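You operate a simulated robot arm through the tools that you are given. There is no shell and no other tool. Be economical: measure what you need, move in short steps, check, and stop when the job is done.

Carry out the task below with a simulated robot arm. There is one attempt and no reset: what you move stays moved.

TASK
Fit the yellow peg in the teal boat and stand the boat on the felt.
Fine: hold the boat in the vice for the fit; vice knob back at free.
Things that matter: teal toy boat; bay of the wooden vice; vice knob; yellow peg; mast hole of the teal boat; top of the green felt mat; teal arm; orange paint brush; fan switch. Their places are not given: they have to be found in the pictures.

It is judged by the outcome, as a careful person would: the job done as asked, and still so three seconds after it is handed in. It fails if anything else is knocked over, pushed out of place, dropped, spilled or broken.

THE ROBOT
A 7-joint arm with a two-finger parallel gripper, fixed in place. Base frame: the origin is at the foot of the arm, x ahead of it, y to its left, z up. Lengths are in mm, angles in degrees, forces in N, time in s.
With the tool pointing down near the work surface it reaches from about 300 to 680 mm from the base axis. Its first joint turns from -66.0 to 66.0 degrees. Payload 1.57 kg.
Tool frame: the origin (TCP) lies between the finger pads and is the grasp point; the fingertips stand 30 mm ahead of it; z points along the fingers, y is the line along which they close. The gripper opens to 110 mm. The fingers are 24 mm wide and 12 mm thick; the gripper's body (48 by 112 mm) begins 78 mm behind the TCP.
Orientation is that of the tool frame in the base frame, as [roll, pitch, yaw] about the fixed x, y, z axes, in that order (R = Rz(yaw) Ry(pitch) Rx(roll)). With the fingers straight down and closing along the base's y, the tool's x points along the base's -x, its y along +y and its z along -z.

THE INTERFACE
- The arm moves only by the tool move_arm. Its argument "targets" is a list that holds one entry, the list of rows, each a list of 7 numbers: the shift along the base's x, y, z in mm, then the turn, a rotation vector about the base's x, y, z in degrees, then the opening in per cent of the stroke, from 0 (shut) to 100 (fully open). In form: [[[x, y, z, ax, ay, az, grip], ...]]. A call has 1 to 10 rows; each row shifts and turns the commanded pose from where the row before left it. A row lasts 0.2 s, in which the tool goes at most 50 mm and 8.6 degrees; a call with a longer step from one row to the next is refused whole, and so is a gripper value outside its range. A pose out of reach is approached as far as the arm can. The call stops where the force on the tool passes 70 N (or 10 N more than at its start, if that is more) or the arm is blocked; 0.2 s more then pass. The fingers move at their own pace (about 108 mm/s each) and stop on an object; they squeeze with about 32 N. The grip force told is the motor's: it shows also when the fingers shut on nothing. Time passes only in rows, and 0.2 s behind the last, so rows that do not move let the fingers close. It gives the time, the measured TCP pose, the force on the tool (base axes), the opening and the grip force at its end, in the units of the frame above (readings bear some noise).
- Cameras (640 x 400 px; columns grow to the right, rows downward): "scene" is fixed at [163, -388.8, 1400.9]; the picture's right is [0.81, -0.59, 0.00], its down [-0.35, -0.48, -0.81] and it looks along [0.47, 0.65, -0.59] (base axes); focal length 335 px, centre (320, 200). "wrist" rides on the gripper at [-36, 0, -80] in the tool frame; the picture's right is [0.00, -1.00, 0.00], its down [0.97, 0.00, -0.24] and it looks along [0.24, 0.00, 0.97] (tool axes); focal length 218 px, centre (320, 200).
- grab_frame(camera): a new picture of that camera. No time passes.
- measure_at(camera, pixels): there is no depth. For up to 12 entries [column, row, z] of the newest picture of that camera ("zoom" is the newest enlarged one), the place [x, y] in the base frame at which the ray of that pixel passes the height z, good to about 2 mm. No time passes.
- inspect(camera, box): a new picture of the part [left, top, right, bottom] of that camera's present view, enlarged. No time passes.
- job_done(): hands the job in; it is judged then, once.

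Work in short steps. Measure before you move; look again where a grasp or a placing could have gone wrong, and mend it. You have 80 turns and 46 pictures in all, the two below and enlarged ones among them. Open the gripper and draw the arm clear of the work before you hand the job in, unless the task says otherwise; then end with one line.

The tools are called after "Emit:" by a JSON object that holds its "method" and its "body". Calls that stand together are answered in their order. move_arm: Moves the arm, as the interface text tells. Its arguments: {"type":"object","properties":{"targets":{"type":"array","items":{"type":"array","items":{"type":"array","items":{"type":"number"}}}}},"required":["targets"]} The other tools are called the same way: grab_frame (camera) takes a picture; measure_at (camera, pixels) gives the place at which the rays of pixels pass given heights; inspect (camera, box) takes an enlarged picture of a part of a camera's view; job_done () hands the job in.

At the start:

```text
time_s: 0.0
tcp_pos: [376.4, 141.8, 1035.8]
ee_rot: [180.0, -0.1, -179.9]
contact_force: [0.5, 0.6, -0.1]
gripper_width: 110.0
grip_force: 0.0
```

scene: 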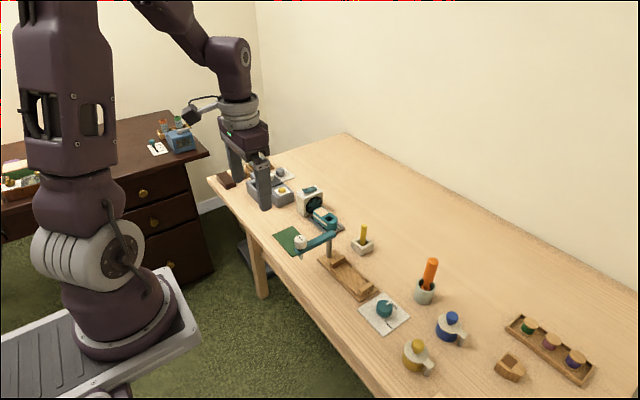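
wrist: 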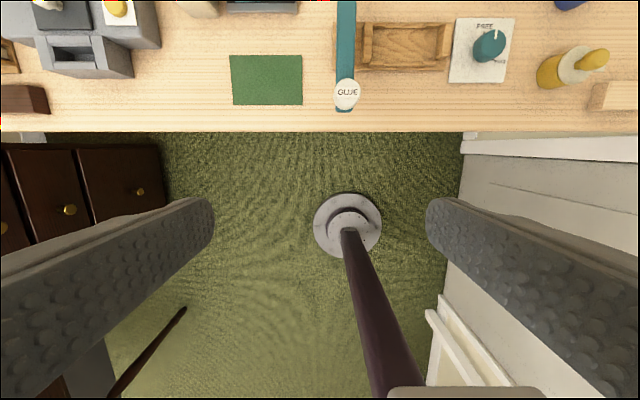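

I start by enlarging the scene's work area to identify the objects.

Emit:
{"method": "inspect", "body": {"camera": "scene", "box": [200, 140, 400, 265]}}

Emit:
{"method": "inspect", "body": {"camera": "scene", "box": [300, 230, 620, 400]}}

```text
3.20 times, centred on (300, 202) of scene
```

zoom: 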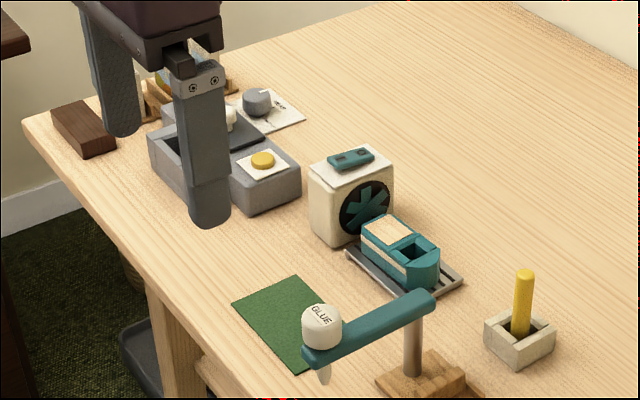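

```text
2.00 times, centred on (460, 315) of scene
```

zoom: 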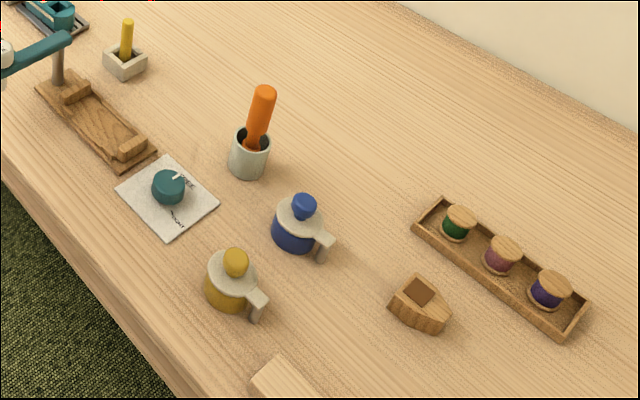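

Boat (about 325,217) sits on a rack in front of the fan; peg (363,237) in a stone holder; vice at (347,275) with knob card (384,309). I measure rough places before moving for an overhead view.

Emit:
{"method": "grab_frame", "body": {"camera": "scene"}}

Emit:
{"method": "measure_at", "body": {"camera": "scene", "pixels": [[325, 217, 780], [363, 248, 760], [347, 277, 755], [384, 308, 770], [330, 258, 745], [290, 241, 745], [300, 240, 850], [331, 234, 850], [426, 262, 850], [311, 190, 820], [424, 298, 745], [258, 158, 900]]}}

Emit:
{"method": "move_arm", "body": {"targets": [[[40, 0, 0, 0, 0, 0, 100], [40, 0, 0, 0, 0, 0, 100], [40, 0, 0, 0, 0, 0, 100], [40, -10, 0, 0, 0, 0, 100], [30, -10, 0, 0, 0, 0, 100]]]}}

Emit:
{"method": "grab_frame", "body": {"camera": "wrist"}}

```text
41 pictures are left
```

scene: 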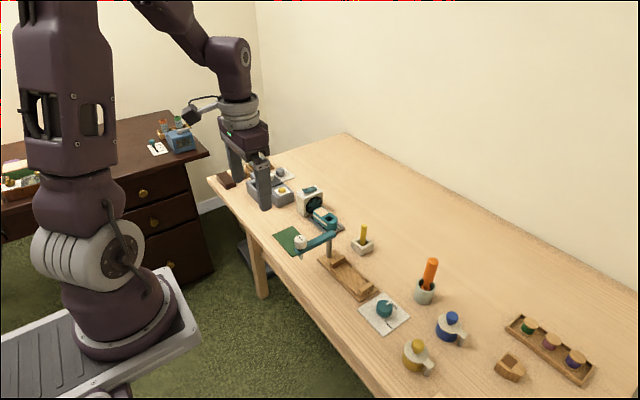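

```text
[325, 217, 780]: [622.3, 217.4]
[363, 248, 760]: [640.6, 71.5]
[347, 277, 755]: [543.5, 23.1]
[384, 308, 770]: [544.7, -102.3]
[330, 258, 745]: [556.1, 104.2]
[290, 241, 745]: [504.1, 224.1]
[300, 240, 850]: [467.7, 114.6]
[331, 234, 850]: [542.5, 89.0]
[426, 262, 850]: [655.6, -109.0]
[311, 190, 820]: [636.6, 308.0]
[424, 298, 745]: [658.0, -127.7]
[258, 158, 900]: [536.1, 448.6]
```

```text
time_s: 1.2
tcp_pos: [564.1, 123.2, 1036.2]
ee_rot: [180.0, 0.0, 180.0]
contact_force: [0.6, -0.8, 0.5]
gripper_width: 110.2
grip_force: 0.1
```

```text
40 pictures are left
```

wrist: 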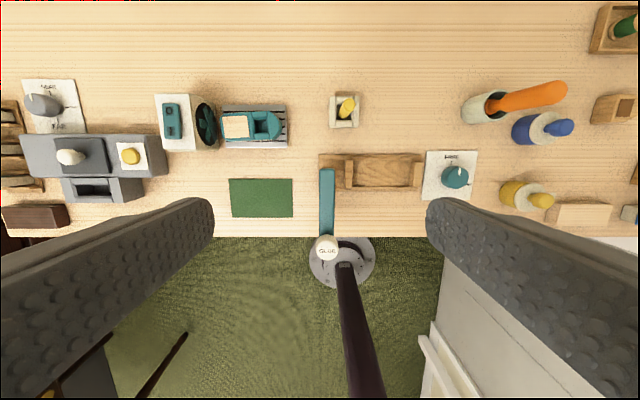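

Good overhead view. Enlarging boat/fan and vice/knob/peg.

Emit:
{"method": "inspect", "body": {"camera": "wrist", "box": [140, 80, 300, 180]}}

Emit:
{"method": "inspect", "body": {"camera": "wrist", "box": [300, 80, 500, 205]}}

Emit:
{"method": "inspect", "body": {"camera": "scene", "box": [290, 175, 390, 238]}}

Emit:
{"method": "inspect", "body": {"camera": "scene", "box": [284, 225, 424, 335]}}

```text
4.00 times, centred on (220, 130) of wrist
```

zoom: 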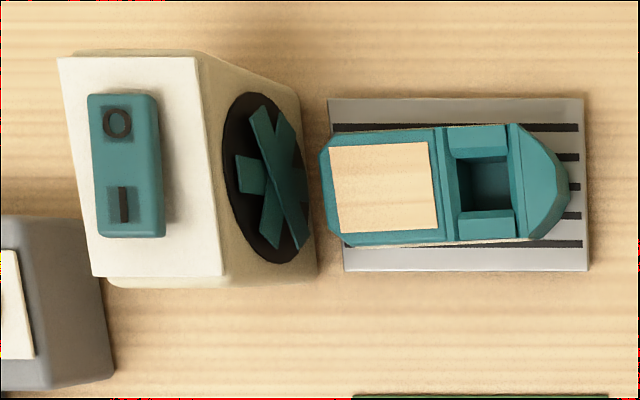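

```text
3.20 times, centred on (400, 142) of wrist
```

zoom: 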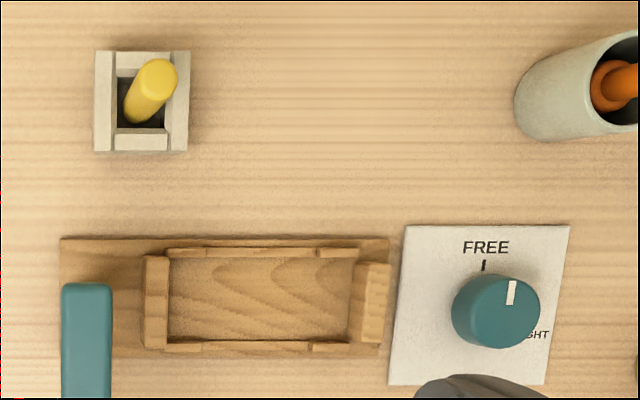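

```text
6.35 times, centred on (340, 206) of scene
```

zoom: 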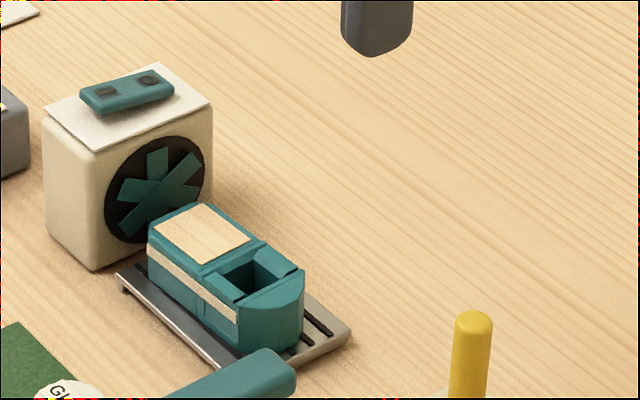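

```text
3.64 times, centred on (354, 280) of scene
```

zoom: 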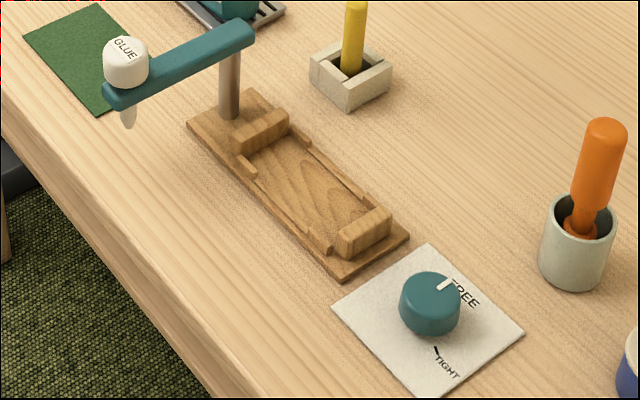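

I triangulate the boat's top, the hole, the jaws and the peg with both cameras at several heights.

Emit:
{"method": "measure_at", "body": {"camera": "wrist", "pixels": [[222.5, 116.75, 780], [222.5, 116.75, 800], [249.25, 137, 780], [249.25, 137, 800], [255, 119.5, 790], [268, 132.5, 790], [282.5, 126.25, 790], [220, 125, 790], [349.5, 102, 820], [349.5, 102, 840], [343.5, 113, 760], [343, 128, 770]]}}

Emit:
{"method": "grab_frame", "body": {"camera": "scene"}}

Emit:
{"method": "measure_at", "body": {"camera": "scene", "pixels": [[321.9, 207, 780], [321.9, 207, 800], [321.6, 216.4, 780], [321.6, 216.4, 800], [363.5, 226, 820], [363.5, 226, 840]]}}

```text
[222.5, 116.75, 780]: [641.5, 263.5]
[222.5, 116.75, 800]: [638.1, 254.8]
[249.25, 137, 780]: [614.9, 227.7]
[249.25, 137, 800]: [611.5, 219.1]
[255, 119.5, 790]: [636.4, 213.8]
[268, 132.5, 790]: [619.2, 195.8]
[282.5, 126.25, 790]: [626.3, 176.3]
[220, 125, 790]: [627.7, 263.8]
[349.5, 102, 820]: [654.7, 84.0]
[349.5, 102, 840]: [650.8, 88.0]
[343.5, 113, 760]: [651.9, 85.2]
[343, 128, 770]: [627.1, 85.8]
```

```text
35 pictures are left
```

scene: 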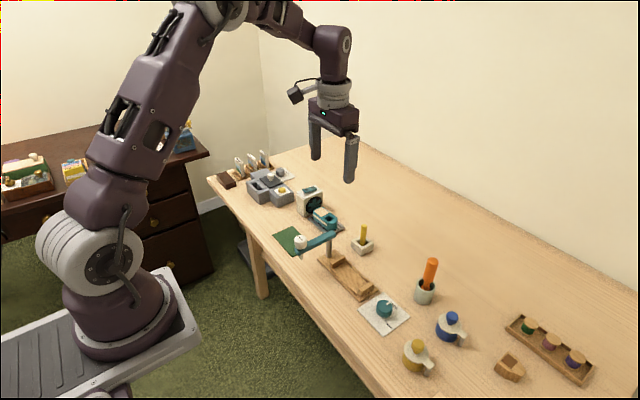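

```text
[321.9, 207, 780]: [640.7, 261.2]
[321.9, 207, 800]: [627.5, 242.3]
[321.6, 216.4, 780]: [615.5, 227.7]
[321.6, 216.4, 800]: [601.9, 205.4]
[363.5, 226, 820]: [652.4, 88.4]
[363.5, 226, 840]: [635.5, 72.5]
```

Boat top is at z≈780, hole around (629,209). I turn the tool −90° (fingers to close along x) and go over the boat for a closer look.

Emit:
{"method": "move_arm", "body": {"targets": [[[5, 8, 0, 0, 0, -8.5, 100], [5, 8, 0, 0, 0, -8.5, 100], [5, 8, 0, 0, 0, -8.5, 100], [5, 8, 0, 0, 0, -8.5, 100], [5, 8, 0, 0, 0, -8.5, 100], [5, 8, -15, 0, 0, -8.5, 100], [5, 8, -20, 0, 0, -8.5, 100], [10, 8, -20, 0, 0, -8.5, 100], [10, 8, -30, 0, 0, -8.5, 100], [9, 8, -40, 0, 0, -8.5, 100]]]}}

Emit:
{"method": "move_arm", "body": {"targets": [[[0, 0, -10, 0, 0, -5, 100], [0, 0, 0, 0, 0, 0, 100]]]}}

Emit:
{"method": "grab_frame", "body": {"camera": "wrist"}}

```text
time_s: 3.4
tcp_pos: [629.7, 200.8, 909.8]
ee_rot: [-180.0, 0.0, 94.7]
contact_force: [-0.1, 0.7, -0.8]
gripper_width: 109.8
grip_force: 0.1
```

```text
time_s: 4.0
tcp_pos: [628.5, 201.5, 899.7]
ee_rot: [-179.9, 0.0, 90.0]
contact_force: [-0.3, 0.2, -0.6]
gripper_width: 110.1
grip_force: 0.0
```

```text
34 pictures are left
```

wrist: 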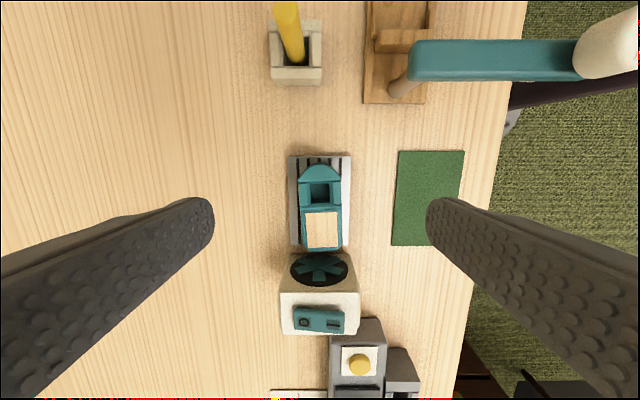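

Emit:
{"method": "inspect", "body": {"camera": "wrist", "box": [260, 145, 388, 260]}}

Emit:
{"method": "measure_at", "body": {"camera": "wrist", "pixels": [[303, 211, 780], [340, 211, 780], [341, 246, 780], [305, 250, 780], [289, 157, 755], [350, 156, 755], [350, 246, 755], [397, 150, 745], [464, 151, 745], [460, 246, 745], [392, 245, 745], [320, 190, 780]]}}

```text
3.48 times, centred on (324, 202) of wrist
```

zoom: 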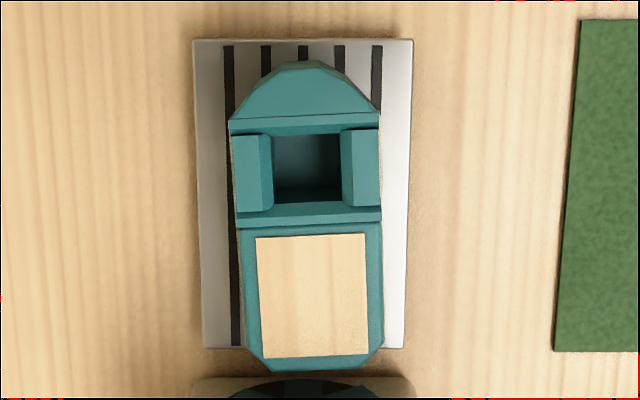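

```text
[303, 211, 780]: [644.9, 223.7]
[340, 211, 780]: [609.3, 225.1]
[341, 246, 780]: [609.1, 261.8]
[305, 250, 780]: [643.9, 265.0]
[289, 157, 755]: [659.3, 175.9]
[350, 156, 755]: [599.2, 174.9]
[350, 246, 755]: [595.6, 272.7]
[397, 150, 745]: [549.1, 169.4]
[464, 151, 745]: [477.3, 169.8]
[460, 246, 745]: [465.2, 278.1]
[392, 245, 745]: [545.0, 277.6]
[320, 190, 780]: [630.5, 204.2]
```

Emit:
{"method": "measure_at", "body": {"camera": "zoom", "pixels": [[273, 137, 780], [341, 135, 780], [340, 203, 780], [272, 205, 780], [229, 122, 780], [380, 115, 780], [240, 225, 780], [383, 225, 780], [305, 60, 780], [310, 370, 780], [256, 238, 780], [365, 234, 780]]}}

Emit:
{"method": "inspect", "body": {"camera": "wrist", "box": [250, 0, 450, 125]}}

```text
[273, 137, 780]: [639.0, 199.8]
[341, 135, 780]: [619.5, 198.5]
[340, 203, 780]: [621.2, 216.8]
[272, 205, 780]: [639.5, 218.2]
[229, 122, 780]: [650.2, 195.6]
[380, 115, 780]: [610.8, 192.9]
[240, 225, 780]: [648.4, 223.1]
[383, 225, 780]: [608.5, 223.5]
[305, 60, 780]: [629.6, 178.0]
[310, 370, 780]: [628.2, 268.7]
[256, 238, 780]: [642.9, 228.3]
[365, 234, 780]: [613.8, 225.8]
```

```text
3.20 times, centred on (350, 62) of wrist
```

zoom: 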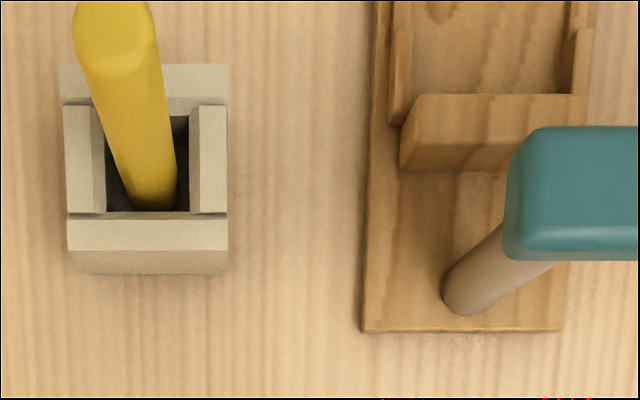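

Boat is 40 × 90 mm, hole centre ≈ (629.7, 208.4), turned about 2–3°. Next a close look at vice, knob and peg before grasping.

Emit:
{"method": "move_arm", "body": {"targets": [[[-5, -35, 5, 0, 0, 0, 100], [-10, -40, 5, 0, 0, 0, 100], [-20, -35, 5, 0, 0, 0, 100], [-20, -35, 5, 0, 0, 0, 100], [-15, -31, 0, 0, 0, 0, 100], [0, 0, 0, 0, 0, 0, 100]]]}}

Emit:
{"method": "grab_frame", "body": {"camera": "wrist"}}

Emit:
{"method": "inspect", "body": {"camera": "wrist", "box": [256, 100, 416, 200]}}

```text
time_s: 5.4
tcp_pos: [559.2, 25.9, 922.3]
ee_rot: [179.9, -0.1, 90.0]
contact_force: [0.0, -0.1, 1.1]
gripper_width: 110.0
grip_force: 0.0
```

```text
31 pictures are left
```

wrist: 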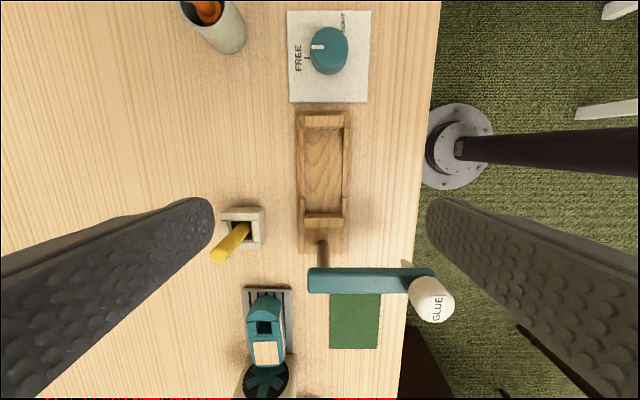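

```text
4.00 times, centred on (336, 150) of wrist
```

zoom: 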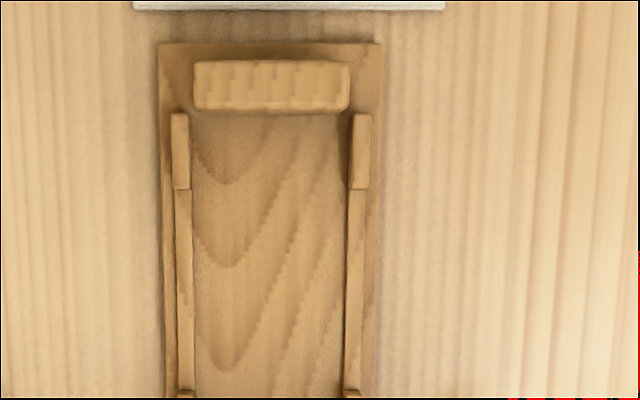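

Emit:
{"method": "measure_at", "body": {"camera": "zoom", "pixels": [[192, 250, 755], [347, 250, 755], [195, 112, 757], [348, 112, 757], [195, 62, 770], [349, 62, 770], [172, 113, 770], [370, 113, 770], [172, 188, 770], [370, 188, 770], [161, 45, 750], [381, 45, 750]]}}

Emit:
{"method": "inspect", "body": {"camera": "wrist", "box": [260, 180, 388, 260]}}

Emit:
{"method": "inspect", "body": {"camera": "wrist", "box": [270, 0, 398, 110]}}

Emit:
{"method": "inspect", "body": {"camera": "scene", "box": [310, 240, 410, 340]}}

```text
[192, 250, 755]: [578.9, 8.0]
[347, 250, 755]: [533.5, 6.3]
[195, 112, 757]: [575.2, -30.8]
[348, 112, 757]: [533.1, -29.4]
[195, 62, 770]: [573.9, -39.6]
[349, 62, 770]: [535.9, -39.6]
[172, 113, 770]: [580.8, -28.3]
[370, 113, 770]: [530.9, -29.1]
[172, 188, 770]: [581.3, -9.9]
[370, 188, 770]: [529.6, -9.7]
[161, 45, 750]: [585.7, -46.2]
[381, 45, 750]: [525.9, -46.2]
```

```text
5.00 times, centred on (324, 220) of wrist
```

zoom: 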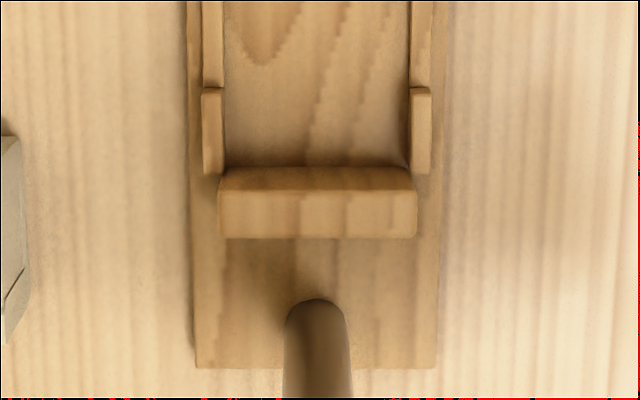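

```text
3.64 times, centred on (334, 55) of wrist
```

zoom: 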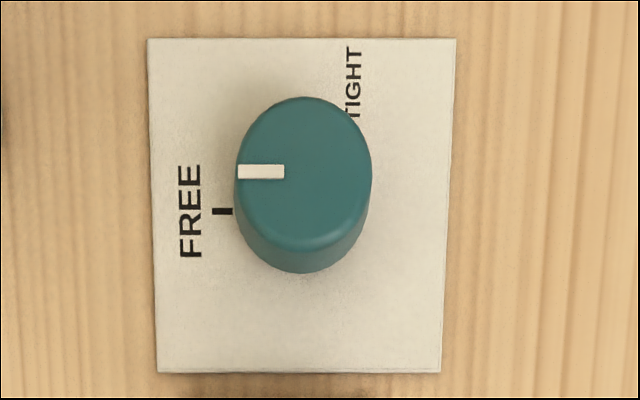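

```text
4.00 times, centred on (360, 290) of scene
```

zoom: 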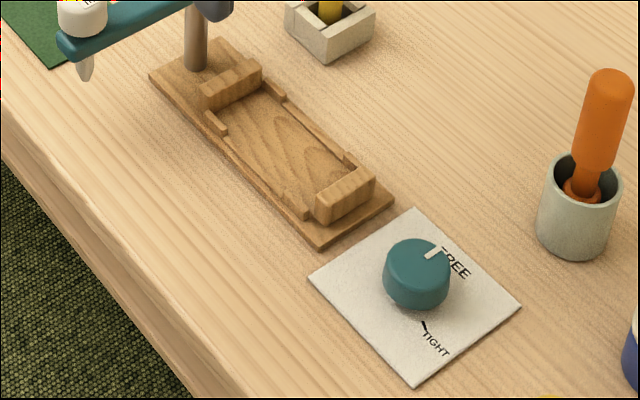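

Emit:
{"method": "measure_at", "body": {"camera": "zoom", "pixels": [[422, 321, 748], [427, 334, 748], [309, 276, 748], [415, 210, 748], [520, 305, 748], [414, 385, 748], [416, 255, 770], [416, 255, 780], [435, 248, 770], [435, 248, 780], [416, 309, 748], [455, 263, 748]]}}

Emit:
{"method": "measure_at", "body": {"camera": "wrist", "pixels": [[331, 45, 765], [331, 45, 770], [331, 45, 775], [331, 45, 780], [306.5, 58, 748], [309, 72, 748], [287, 10, 748], [371, 10, 748], [366, 102, 748], [289, 102, 748], [311.5, 47, 775], [321.7, 47, 775]]}}

```text
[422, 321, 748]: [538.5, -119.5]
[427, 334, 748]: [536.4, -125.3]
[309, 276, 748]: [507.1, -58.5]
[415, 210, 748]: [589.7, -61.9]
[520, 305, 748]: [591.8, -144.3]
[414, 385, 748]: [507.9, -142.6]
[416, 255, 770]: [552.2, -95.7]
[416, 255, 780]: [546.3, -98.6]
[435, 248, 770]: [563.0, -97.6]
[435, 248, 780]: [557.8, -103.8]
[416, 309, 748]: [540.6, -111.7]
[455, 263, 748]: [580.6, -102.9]
```

```text
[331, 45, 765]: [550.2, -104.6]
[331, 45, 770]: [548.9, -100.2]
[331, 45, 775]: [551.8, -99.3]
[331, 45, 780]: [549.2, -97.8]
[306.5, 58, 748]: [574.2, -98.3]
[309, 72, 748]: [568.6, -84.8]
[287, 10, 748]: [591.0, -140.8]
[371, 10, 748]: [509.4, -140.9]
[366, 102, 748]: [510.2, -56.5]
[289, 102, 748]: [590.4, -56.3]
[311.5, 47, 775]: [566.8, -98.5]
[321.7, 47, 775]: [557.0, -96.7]
```

Emit:
{"method": "measure_at", "body": {"camera": "wrist", "pixels": [[324, 213.3, 755], [324, 218, 770], [324, 227.5, 770], [304, 197, 765], [345, 197, 765], [308, 213, 755], [341, 213, 755], [236, 226, 775], [262, 207, 770], [222, 208, 770], [241, 236, 760], [220, 256, 825]]}}

Emit:
{"method": "inspect", "body": {"camera": "wrist", "box": [205, 190, 285, 270]}}

```text
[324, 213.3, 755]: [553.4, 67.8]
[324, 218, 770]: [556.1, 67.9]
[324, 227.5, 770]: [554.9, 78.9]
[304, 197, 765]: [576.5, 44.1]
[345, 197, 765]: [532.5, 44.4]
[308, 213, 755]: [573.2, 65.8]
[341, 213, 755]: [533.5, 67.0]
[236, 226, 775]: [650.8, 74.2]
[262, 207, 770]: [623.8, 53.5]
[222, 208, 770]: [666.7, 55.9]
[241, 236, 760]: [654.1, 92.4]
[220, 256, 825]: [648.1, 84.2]
```

```text
5.00 times, centred on (245, 230) of wrist
```

zoom: 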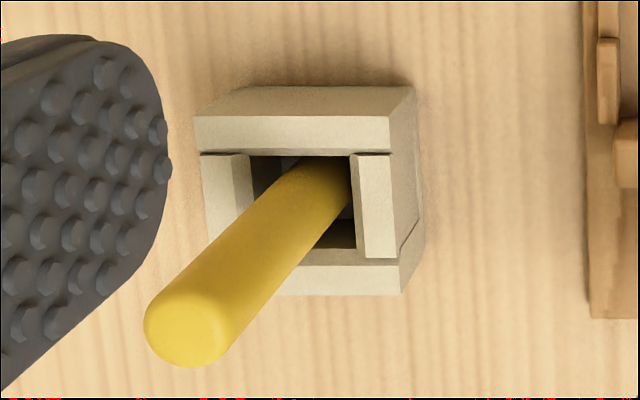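

Bay: y −30…68, x centre ≈555.5; boat fits with bow toward −y. Now I move over the boat, aligning +2.5°, opening to about 70 mm.

Emit:
{"method": "move_arm", "body": {"targets": [[[40, 5, 0, 0, 0, 0, 100], [29, 30, 0, 0, 0, 0, 80], [0, 40, 0, 0, 0, 0, 64], [0, 40, 0, 0, 0, 2.5, 64], [0, 40, -20, 0, 0, 0, 64], [0, 42, -20, 0, 0, 0, 64], [0, 0, -20, 0, 0, 0, 64], [0, 0, 0, 0, 0, 0, 64]]]}}

Emit:
{"method": "grab_frame", "body": {"camera": "wrist"}}

```text
time_s: 7.2
tcp_pos: [629.5, 222.6, 861.0]
ee_rot: [179.9, 0.0, 92.5]
contact_force: [0.3, 0.5, 0.1]
gripper_width: 70.7
grip_force: 0.0
```

```text
25 pictures are left
```

wrist: 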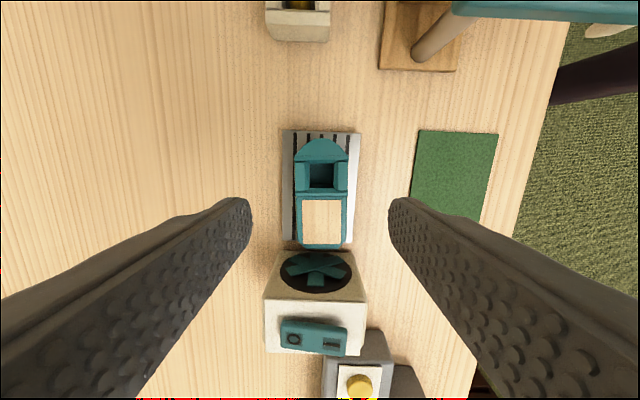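

Boat is centred (col 321) and upright in the picture. I go down to TCP z≈795 and close.

Emit:
{"method": "move_arm", "body": {"targets": [[[-0.5, 0, -25, 0, 0, 0, 64], [0, 0, -25, 0, 0, 0, 64], [0, 0, -16, 0, 0, 0, 64], [0, 0, 0, 0, 0, 0, 36], [0, 0, 0, 0, 0, 0, 25], [0, 0, 0, 0, 0, 0, 25], [0, 0, 0, 0, 0, 0, 25]]]}}

Emit:
{"method": "move_arm", "body": {"targets": [[[0, 0, 10, 0, 0, 0, 25], [0, 0, 20, 0, 0, 0, 25], [0, 0, 25, 0, 0, 0, 25], [0, 0, 0, 0, 0, 0, 25]]]}}

Emit:
{"method": "grab_frame", "body": {"camera": "wrist"}}

Emit:
{"method": "inspect", "body": {"camera": "scene", "box": [270, 150, 390, 250]}}

```text
time_s: 8.8
tcp_pos: [628.8, 223.1, 795.3]
ee_rot: [-180.0, 0.1, 92.4]
contact_force: [-0.3, 0.0, 0.6]
gripper_width: 39.3
grip_force: 31.7
```

```text
time_s: 9.8
tcp_pos: [627.3, 222.1, 848.1]
ee_rot: [-180.0, 0.1, 92.5]
contact_force: [0.4, -0.4, 0.1]
gripper_width: 39.5
grip_force: 32.0
```

```text
24 pictures are left
```

wrist: 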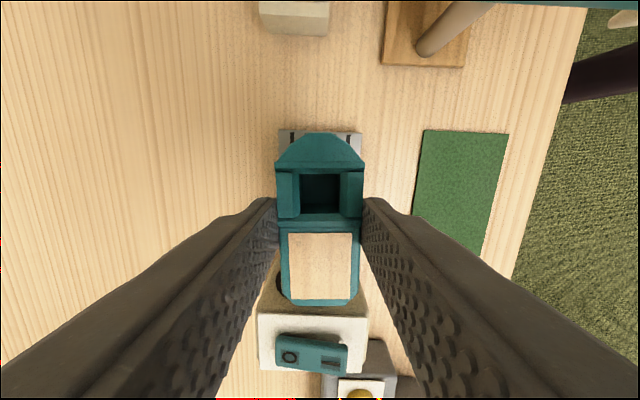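

```text
4.00 times, centred on (330, 200) of scene
```

zoom: 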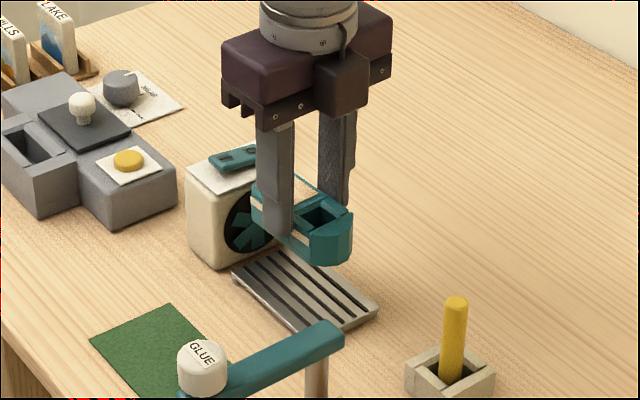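

Boat held level. I measure its ends in the grip, then raise and carry it along x≈628 past the peg, then over to the bay.

Emit:
{"method": "measure_at", "body": {"camera": "wrist", "pixels": [[321, 134, 833], [320, 303, 833], [277, 200, 833], [364, 200, 833], [300, 174, 833], [342, 214, 833]]}}

Emit:
{"method": "move_arm", "body": {"targets": [[[0, 0, 30, 0, 0, 0, 25], [0, -10, 30, 0, 0, 0, 25], [0, -35, 0, 0, 0, -2.5, 25], [0, -35, 0, 0, 0, 0, 25], [0, -35, 0, 0, 0, 0, 25], [0, -35, 0, 0, 0, 0, 25], [0, -33, 0, 0, 0, 0, 25], [-25, -20, 0, 0, 0, 0, 25], [-30, 0, 0, 0, 0, 0, 25], [-17, 0, 0, 0, 0, 0, 25]]]}}

Emit:
{"method": "move_arm", "body": {"targets": [[[0, 0, -20, 0, 0, 0, 25], [0, 0, -25, 0, 0, 0, 25], [0, 0, 0, 0, 0, 0, 25]]]}}

Emit:
{"method": "grab_frame", "body": {"camera": "wrist"}}

Emit:
{"method": "inspect", "body": {"camera": "scene", "box": [290, 210, 410, 310]}}

```text
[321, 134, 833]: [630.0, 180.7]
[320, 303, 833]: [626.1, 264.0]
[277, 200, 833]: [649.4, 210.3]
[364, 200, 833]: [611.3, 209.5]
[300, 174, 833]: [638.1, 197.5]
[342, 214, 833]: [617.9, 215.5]
```

```text
time_s: 12.0
tcp_pos: [555.3, 20.0, 909.3]
ee_rot: [180.0, 0.0, 90.0]
contact_force: [0.8, -0.2, -1.0]
gripper_width: 39.1
grip_force: 32.2
```

```text
time_s: 12.8
tcp_pos: [554.6, 20.5, 865.2]
ee_rot: [-179.9, 0.0, 90.0]
contact_force: [0.8, 0.3, -0.6]
gripper_width: 39.4
grip_force: 32.3
```

```text
22 pictures are left
```

wrist: 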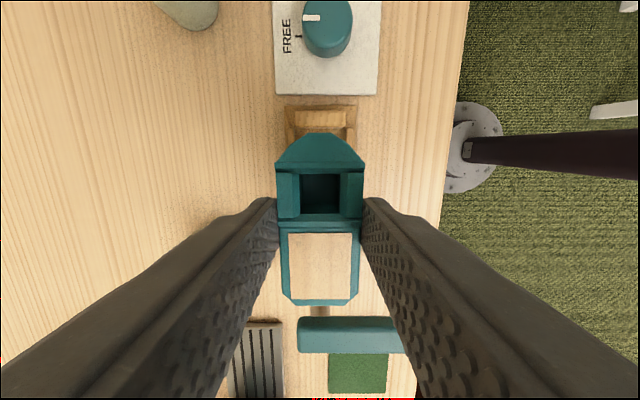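

```text
4.00 times, centred on (350, 260) of scene
```

zoom: 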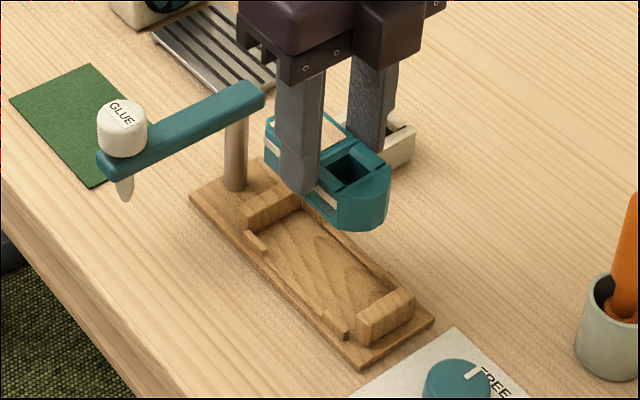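

Boat aligned with the bay (TCP 555, 20). Lowering in stages to feel the floor.

Emit:
{"method": "move_arm", "body": {"targets": [[[0.5, -1, -20, 0, 0, 0, 25], [0, 0, -20, 0, 0, 0, 25], [0, 0, -10, 0, 0, 0, 25], [0, 0, -5, 0, 0, 0, 25], [0, 0, -4, 0, 0, 0, 25]]]}}

Emit:
{"method": "move_arm", "body": {"targets": [[[0, 0, -4, 0, 0, 0, 25], [0, 0, 0, 0, 0, 0, 25]]]}}

Emit:
{"method": "inspect", "body": {"camera": "scene", "box": [300, 220, 400, 310]}}

```text
time_s: 14.0
tcp_pos: [557.1, 19.3, 806.4]
ee_rot: [179.9, 0.0, 90.0]
contact_force: [1.0, 0.2, -0.3]
gripper_width: 39.1
grip_force: 32.3
```

```text
time_s: 14.6
tcp_pos: [556.1, 19.1, 802.4]
ee_rot: [-180.0, 0.0, 89.9]
contact_force: [-0.6, 0.8, -1.2]
gripper_width: 39.5
grip_force: 32.4
```

```text
4.44 times, centred on (350, 265) of scene
```

zoom: 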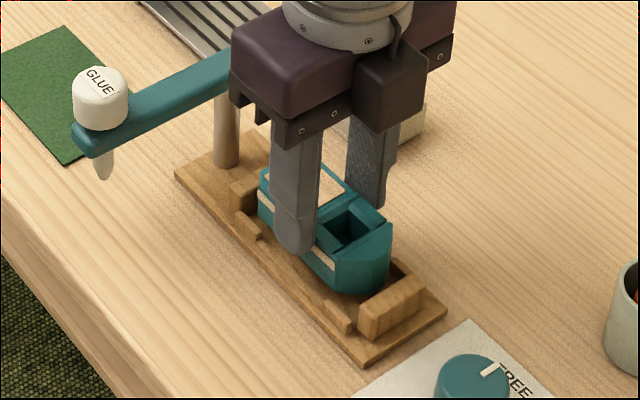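

Still no contact; go on in 2 mm steps.

Emit:
{"method": "move_arm", "body": {"targets": [[[0, 0, -2, 0, 0, 0, 25], [0, 0, -2, 0, 0, 0, 25], [0, 0, -2, 0, 0, 0, 25], [0, 0, 0, 0, 0, 0, 25]]]}}

Emit:
{"method": "move_arm", "body": {"targets": [[[0, 0, -1, 0, 0, 0, 25], [0, 0, -1, 0, 0, 0, 25], [0, 0, 0, 0, 0, 0, 25]]]}}

```text
time_s: 15.6
tcp_pos: [555.0, 20.6, 796.2]
ee_rot: [179.9, -0.1, 89.9]
contact_force: [-0.8, -0.2, -0.9]
gripper_width: 39.4
grip_force: 31.6
```

```text
time_s: 16.4
tcp_pos: [555.3, 18.9, 793.9]
ee_rot: [180.0, 0.0, 90.1]
contact_force: [0.4, -0.7, -0.2]
gripper_width: 39.0
grip_force: 32.6
```

Emit:
{"method": "move_arm", "body": {"targets": [[[0, 0, -1, 0, 0, 0, 25], [0, 0, -1, 0, 0, 0, 25], [0, 0, 0, 0, 0, 0, 25]]]}}

Emit:
{"method": "inspect", "body": {"camera": "scene", "box": [310, 235, 390, 305]}}

```text
time_s: 17.2
tcp_pos: [556.4, 19.1, 792.8]
ee_rot: [180.0, 0.0, 89.9]
contact_force: [-1.6, -0.7, 5.9]
gripper_width: 39.3
grip_force: 32.3
```

```text
5.71 times, centred on (350, 270) of scene
```

zoom: 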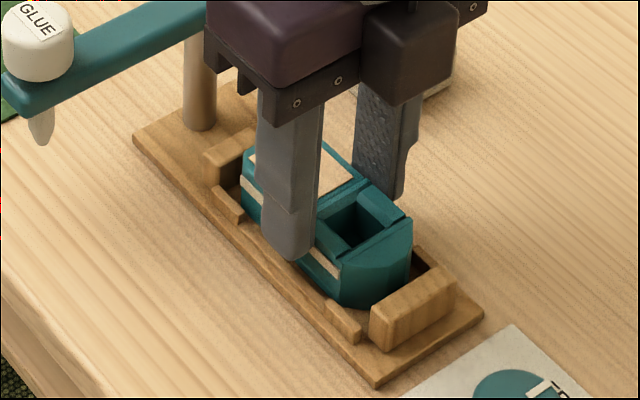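

Contact 6 N up: the boat is seated. I release, rise, and look.

Emit:
{"method": "move_arm", "body": {"targets": [[[0, 0, 0, 0, 0, 0, 45], [0, 0, 0, 0, 0, 0, 60], [0, 0, 10, 0, 0, 0, 60], [0, 0, 40, 0, 0, 0, 60], [0, -30, 40, 0, 0, 0, 60], [0, -20, 0, 0, 0, 0, 60]]]}}

Emit:
{"method": "grab_frame", "body": {"camera": "wrist"}}

Emit:
{"method": "inspect", "body": {"camera": "wrist", "box": [260, 60, 400, 260]}}

```text
time_s: 18.6
tcp_pos: [556.3, -29.7, 883.7]
ee_rot: [-179.9, 0.0, 90.1]
contact_force: [-1.1, -1.0, 0.2]
gripper_width: 66.1
grip_force: 0.1
```

```text
18 pictures are left
```

wrist: 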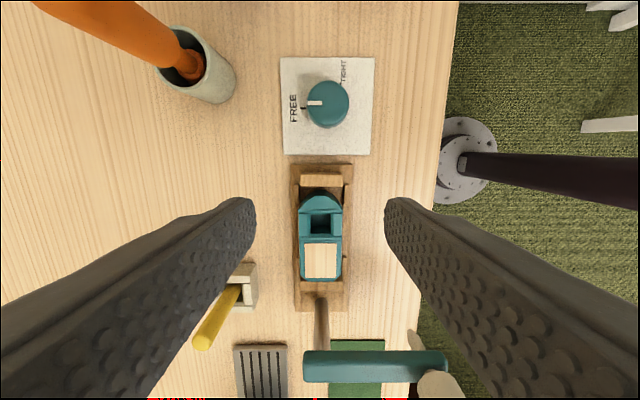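

```text
2.00 times, centred on (330, 160) of wrist
```

zoom: 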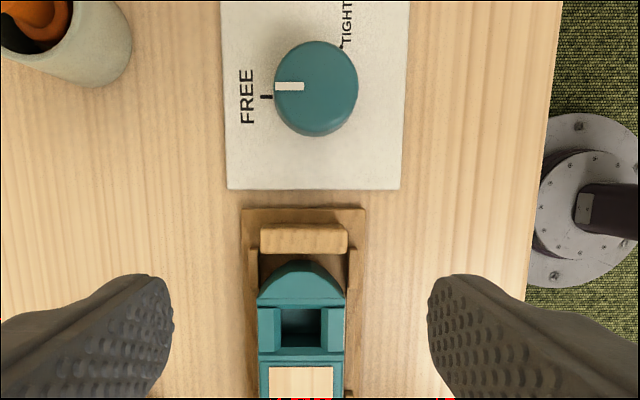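

Boat sits in the bay. Now turn the tool back (+90°) over the knob and look at it.

Emit:
{"method": "move_arm", "body": {"targets": [[[0, -8, 0, 0, 0, 8.5, 60], [0, -8, 0, 0, 0, 8.5, 60], [0, -8, 0, 0, 0, 8.5, 60], [0, -8, 0, 0, 0, 8.5, 60], [-1, -8, 0, 0, 0, 8.5, 60], [-1, -8, 0, 0, 0, 8.5, 60], [-1, -8, 0, 0, 0, 8.5, 60], [-1, -8, 0, 0, 0, 8.5, 60], [-1, -5, 0, 0, 0, 8.5, 60], [-1, 0, 0, 0, 0, 8.5, 60]]]}}

Emit:
{"method": "move_arm", "body": {"targets": [[[0, 0, -10, 0, 0, 5, 55], [0, 0, -10, 0, 0, 0, 55], [0, 0, 0, 0, 0, 0, 55]]]}}

Emit:
{"method": "inspect", "body": {"camera": "wrist", "box": [240, 120, 400, 220]}}

```text
time_s: 20.8
tcp_pos: [550.2, -99.6, 882.2]
ee_rot: [180.0, 0.0, 175.2]
contact_force: [-0.2, -0.1, -0.1]
gripper_width: 66.0
grip_force: 0.1
```

```text
time_s: 21.6
tcp_pos: [550.4, -100.6, 861.5]
ee_rot: [179.9, 0.0, 180.0]
contact_force: [0.1, 0.5, 0.4]
gripper_width: 60.5
grip_force: 0.2
```

```text
4.00 times, centred on (320, 170) of wrist
```

zoom: 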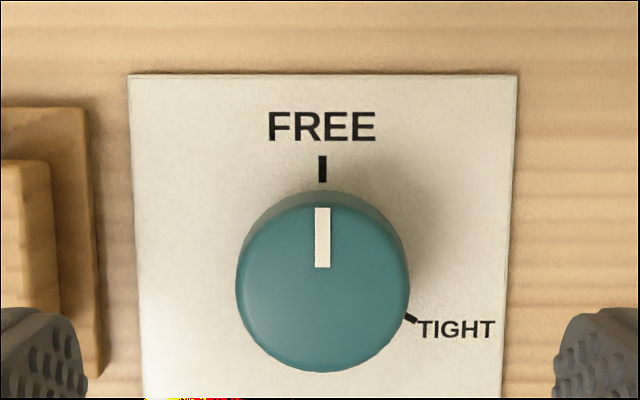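

Emit:
{"method": "measure_at", "body": {"camera": "zoom", "pixels": [[323, 289, 770], [323, 289, 775], [236, 289, 770], [410, 289, 770], [322, 169, 748], [405, 315, 748], [416, 321, 748], [128, 75, 748], [518, 75, 748]]}}

```text
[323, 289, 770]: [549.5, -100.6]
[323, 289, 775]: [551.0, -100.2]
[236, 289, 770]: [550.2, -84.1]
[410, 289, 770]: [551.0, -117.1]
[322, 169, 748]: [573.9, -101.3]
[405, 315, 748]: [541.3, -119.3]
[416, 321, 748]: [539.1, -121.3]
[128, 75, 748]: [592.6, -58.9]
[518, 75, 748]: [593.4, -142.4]
```

Knob centre (550.3, −100.6), Ø≈33; TIGHT is 120° clockwise. Descend to TCP z≈784 and grip.

Emit:
{"method": "move_arm", "body": {"targets": [[[0, 0, -30, 0, 0, 0, 55], [0, 0, -30, 0, 0, 0, 55], [0, 0, -17, 0, 0, 0, 55], [0, 0, 0, 0, 0, 0, 35], [0, 0, 0, 0, 0, 0, 20], [0, 0, 0, 0, 0, 0, 20], [0, 0, 0, 0, 0, 0, 20]]]}}

Emit:
{"method": "move_arm", "body": {"targets": [[[0, 0, 0, 0, 0, -8.4, 20], [0, 0, 0, 0, 0, -8.4, 20], [0, 0, 0, 0, 0, -8.4, 20], [0, 0, 0, 0, 0, -8.4, 20], [0, 0, 0, 0, 0, -8.4, 20], [0, 0, 0, 0, 0, -8.4, 20], [0, 0, 0, 0, 0, -8.4, 20]]]}}

Emit:
{"method": "move_arm", "body": {"targets": [[[0, 0, 0, 0, 0, -8.4, 20], [0, 0, 0, 0, 0, -8.4, 20], [0, 0, 0, 0, 0, -8.4, 20], [0, 0, 0, 0, 0, -8.4, 20], [0, 0, 0, 0, 0, -8.4, 20], [0, 0, 0, 0, 0, -8.4, 20], [0, 0, 0, 0, 0, -8.4, 20], [0, 0, 0, 0, 0, -2.4, 20], [0, 0, 0, 0, 0, 0, 20]]]}}

Emit:
{"method": "inspect", "body": {"camera": "scene", "box": [310, 235, 430, 335]}}

```text
time_s: 23.2
tcp_pos: [551.1, -100.3, 784.2]
ee_rot: [180.0, 0.0, 179.9]
contact_force: [2.5, -3.0, -10.8]
gripper_width: 37.0
grip_force: 43.5
```

```text
time_s: 24.8
tcp_pos: [550.6, -101.8, 785.3]
ee_rot: [-179.9, 0.1, 121.0]
contact_force: [4.9, -21.0, -23.8]
gripper_width: 37.1
grip_force: 43.4
```

```text
time_s: 26.8
tcp_pos: [550.4, -99.9, 784.6]
ee_rot: [-179.9, 0.1, 59.9]
contact_force: [-14.3, -25.2, -13.8]
gripper_width: 36.8
grip_force: 43.6
```

```text
4.00 times, centred on (370, 285) of scene
```

zoom: 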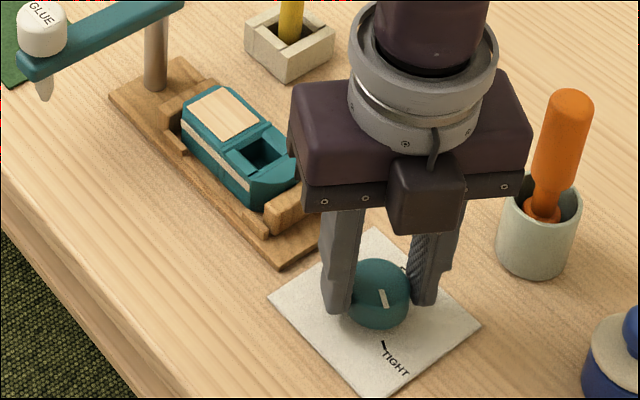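

Pointer aims at TIGHT and the jaw has moved up. Release, rise and verify.

Emit:
{"method": "move_arm", "body": {"targets": [[[0, 0, 0, 0, 0, 0, 40], [0, 0, 0, 0, 0, 0, 55], [0, 0, 20, 0, 0, 0, 60], [0, 0, 40, 0, 0, 0, 60], [0, 0, 40, 0, 0, 8, 60], [0, 0, 15, 0, 0, 8, 60], [0, 0, 0, 0, 0, 8, 60], [0, 20, 0, 0, 0, 6, 60], [0, 0, 0, 0, 0, 0, 60]]]}}

Emit:
{"method": "grab_frame", "body": {"camera": "wrist"}}

Emit:
{"method": "inspect", "body": {"camera": "wrist", "box": [240, 150, 400, 300]}}

```text
time_s: 28.8
tcp_pos: [550.1, -81.3, 900.8]
ee_rot: [179.9, 0.0, 90.2]
contact_force: [-0.2, -0.6, 0.4]
gripper_width: 65.9
grip_force: 0.1
```

```text
14 pictures are left
```

wrist: 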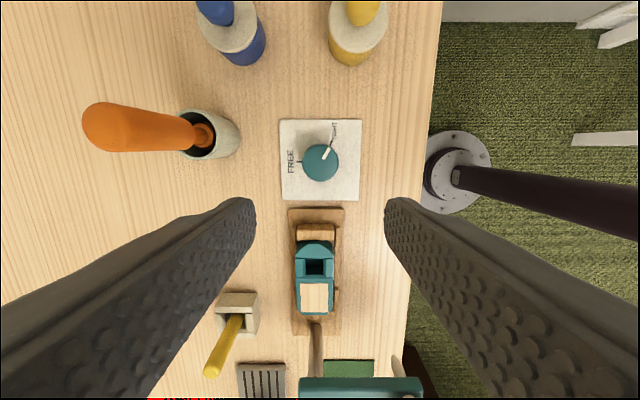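

```text
2.67 times, centred on (320, 225) of wrist
```

zoom: 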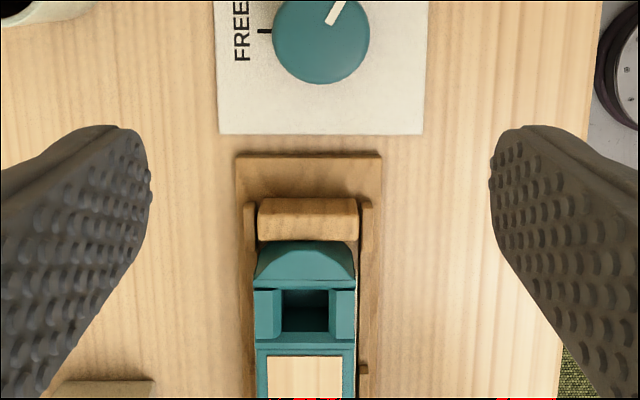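

Knob at TIGHT, jaw against the bow. Next the peg: place the camera nearly over it.

Emit:
{"method": "move_arm", "body": {"targets": [[[40, 20, 5, 0, 0, 0, 60], [40, 40, 5, 0, 0, 0, 60], [18, 40, 0, 0, 0, 0, 60], [0, 45, 0, 0, 0, 0, 60], [0, 45, 0, 0, 0, 0, 60], [0, 0, 0, 0, 0, 0, 60]]]}}

Emit:
{"method": "inspect", "body": {"camera": "wrist", "box": [240, 90, 400, 190]}}

Emit:
{"method": "inspect", "body": {"camera": "scene", "box": [340, 215, 390, 260]}}

```text
refused: row 2 steps farther than a row can; nothing moved
```

```text
4.00 times, centred on (320, 140) of wrist
```

zoom: 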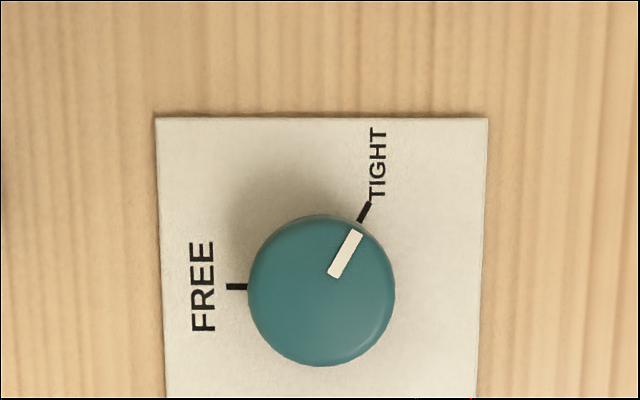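

```text
8.89 times, centred on (365, 238) of scene
```

zoom: 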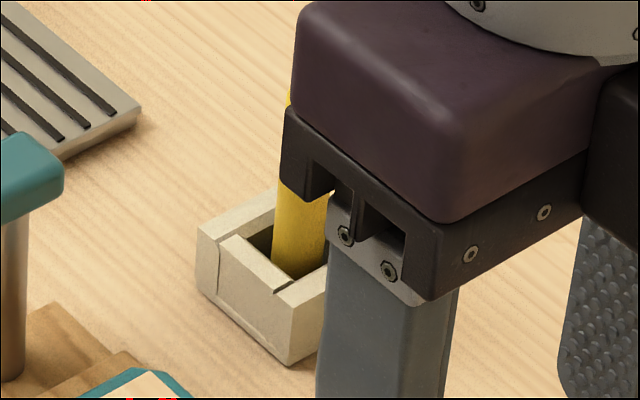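

The move was refused (a step >50 mm); the knob is exactly on TIGHT. I repeat with shorter steps.

Emit:
{"method": "move_arm", "body": {"targets": [[[35, 20, 5, 0, 0, 0, 60], [35, 30, 5, 0, 0, 0, 60], [28, 38, 0, 0, 0, 0, 60], [0, 45, 0, 0, 0, 0, 60], [0, 45, 0, 0, 0, 0, 60], [0, 12, 0, 0, 0, 0, 60], [0, 0, 0, 0, 0, 0, 60]]]}}

Emit:
{"method": "inspect", "body": {"camera": "wrist", "box": [240, 90, 400, 190]}}

```text
time_s: 30.4
tcp_pos: [648.4, 110.2, 908.1]
ee_rot: [-180.0, 0.1, 90.0]
contact_force: [0.0, 0.9, 0.0]
gripper_width: 65.9
grip_force: 0.0
```

```text
4.00 times, centred on (320, 140) of wrist
```

zoom: 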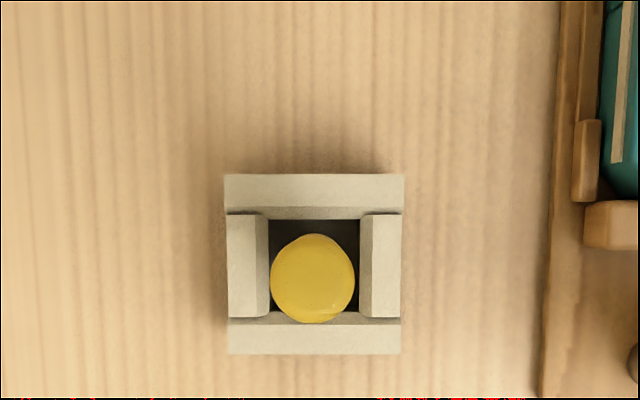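

Emit:
{"method": "measure_at", "body": {"camera": "zoom", "pixels": [[312, 279, 825], [270, 279, 825], [354, 279, 825], [312, 234, 825], [312, 323, 825], [314, 265, 765], [270, 265, 765], [360, 265, 765], [225, 265, 768], [402, 265, 768]]}}

```text
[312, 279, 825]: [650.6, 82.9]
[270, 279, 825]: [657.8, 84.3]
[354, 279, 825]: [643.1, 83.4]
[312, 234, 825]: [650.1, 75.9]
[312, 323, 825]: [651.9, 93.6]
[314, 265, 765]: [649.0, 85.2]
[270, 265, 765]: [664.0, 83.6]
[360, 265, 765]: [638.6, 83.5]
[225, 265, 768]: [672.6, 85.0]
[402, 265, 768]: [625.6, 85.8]
```

Peg Ø≈15.5 at (650.5, 84), top z≈825. I descend on it and grip with TCP z≈815.

Emit:
{"method": "move_arm", "body": {"targets": [[[2, -26, 0, 0, 0, 0, 50], [0, 0, -30, 0, 0, 0, 45], [0, 0, -40, 0, 0, 0, 45], [0, 0, -23, 0, 0, 0, 45], [0, 0, 0, 0, 0, 0, 25], [0, 0, 0, 0, 0, 0, 5], [0, 0, 0, 0, 0, 0, 5], [0, 0, 0, 0, 0, 0, 5]]]}}

Emit:
{"method": "move_arm", "body": {"targets": [[[0, 0, 10, 0, 0, 0, 5], [0, 0, 30, 0, 0, 0, 5], [0, 0, 30, 0, 0, 0, 5], [0, 0, 10, 0, 0, 0, 5], [0, 0, 0, 0, 0, 0, 5]]]}}

Emit:
{"method": "grab_frame", "body": {"camera": "wrist"}}

Emit:
{"method": "inspect", "body": {"camera": "scene", "box": [310, 190, 410, 280]}}

```text
time_s: 32.2
tcp_pos: [649.9, 84.0, 816.4]
ee_rot: [-180.0, 0.0, 89.9]
contact_force: [-0.1, 0.4, -1.1]
gripper_width: 14.0
grip_force: 30.4
```

```text
time_s: 33.4
tcp_pos: [650.2, 82.7, 898.4]
ee_rot: [-180.0, -0.1, 90.0]
contact_force: [0.2, 0.0, -0.3]
gripper_width: 13.8
grip_force: 30.1
```

```text
9 pictures are left
```

wrist: 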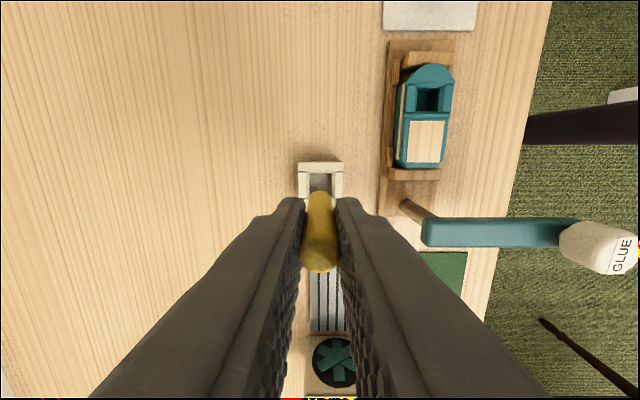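

```text
4.44 times, centred on (360, 235) of scene
```

zoom: 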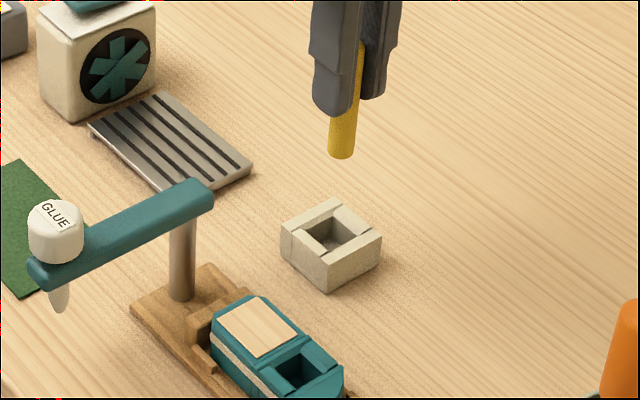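

Peg held upright. I move so the camera is straight over the mast hole to measure it.

Emit:
{"method": "move_arm", "body": {"targets": [[[-5, -44, 0, 0, 0, 0, 5], [-45, 0, 0, 0, 0, 0, 5], [-45, 0, 0, 0, 0, 0, 5], [0, 0, 0, 0, 0, 0, 5]]]}}

Emit:
{"method": "inspect", "body": {"camera": "wrist", "box": [240, 90, 400, 190]}}

```text
time_s: 34.4
tcp_pos: [556.8, 40.6, 897.1]
ee_rot: [179.8, 0.1, 90.0]
contact_force: [0.7, -0.6, 0.4]
gripper_width: 13.7
grip_force: 30.5
```

```text
4.00 times, centred on (320, 140) of wrist
```

zoom: 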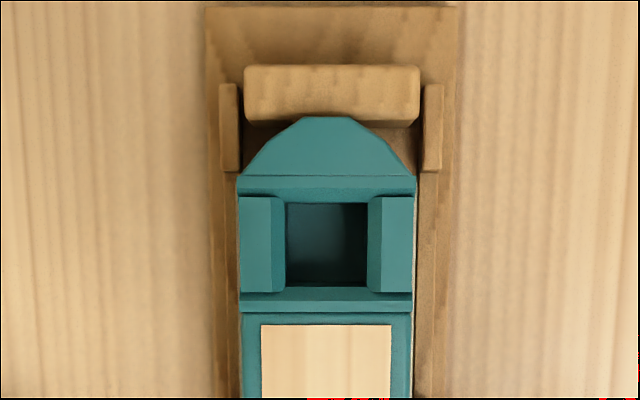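

Emit:
{"method": "measure_at", "body": {"camera": "zoom", "pixels": [[286, 245, 775], [367, 245, 775], [326, 203, 775], [326, 287, 775], [326, 245, 775], [326, 245, 770], [326, 245, 780], [237, 240, 775], [415, 240, 775], [286, 203, 775], [367, 287, 775]]}}

```text
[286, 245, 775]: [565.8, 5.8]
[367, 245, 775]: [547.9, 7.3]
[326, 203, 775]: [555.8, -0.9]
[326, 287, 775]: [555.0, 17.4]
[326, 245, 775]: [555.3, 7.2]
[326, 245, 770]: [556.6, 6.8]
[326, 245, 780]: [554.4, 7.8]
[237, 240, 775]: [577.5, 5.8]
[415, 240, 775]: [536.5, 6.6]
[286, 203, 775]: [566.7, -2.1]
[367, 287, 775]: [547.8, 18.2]
```

Hole centre ≈ (556.2, 7.7). Move above it and lower to just over the rim, then look.

Emit:
{"method": "move_arm", "body": {"targets": [[[0.7, -32, 0, 0, 0, 0, 5], [0, 0, -20, 0, 0, 0, 5], [0, 0, -20, 0, 0, 0, 5], [0, 0, -7, 0, 0, 0, 5], [0, 0, 0, 0, 0, 0, 5]]]}}

Emit:
{"method": "inspect", "body": {"camera": "wrist", "box": [240, 120, 400, 280]}}

Emit:
{"method": "inspect", "body": {"camera": "scene", "box": [320, 240, 390, 300]}}

```text
time_s: 35.6
tcp_pos: [554.8, 9.5, 850.9]
ee_rot: [-180.0, -0.1, 90.1]
contact_force: [-0.2, 0.2, -0.2]
gripper_width: 13.8
grip_force: 30.0
```

```text
2.50 times, centred on (320, 200) of wrist
```

zoom: 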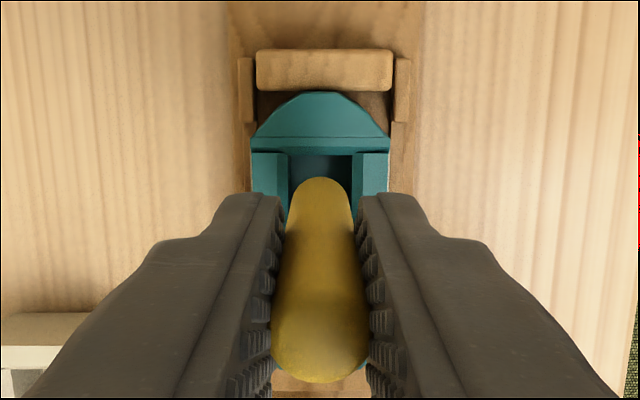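

```text
6.67 times, centred on (355, 270) of scene
```

zoom: 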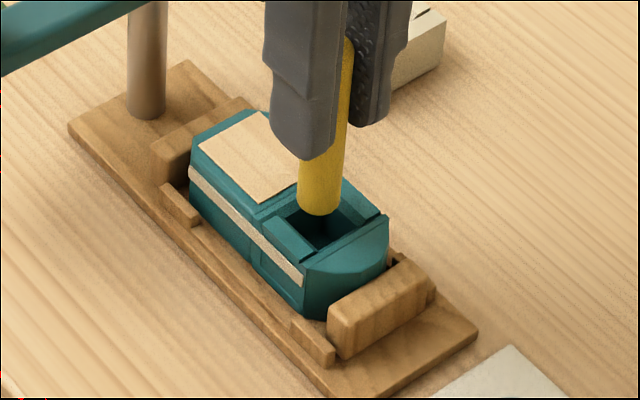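

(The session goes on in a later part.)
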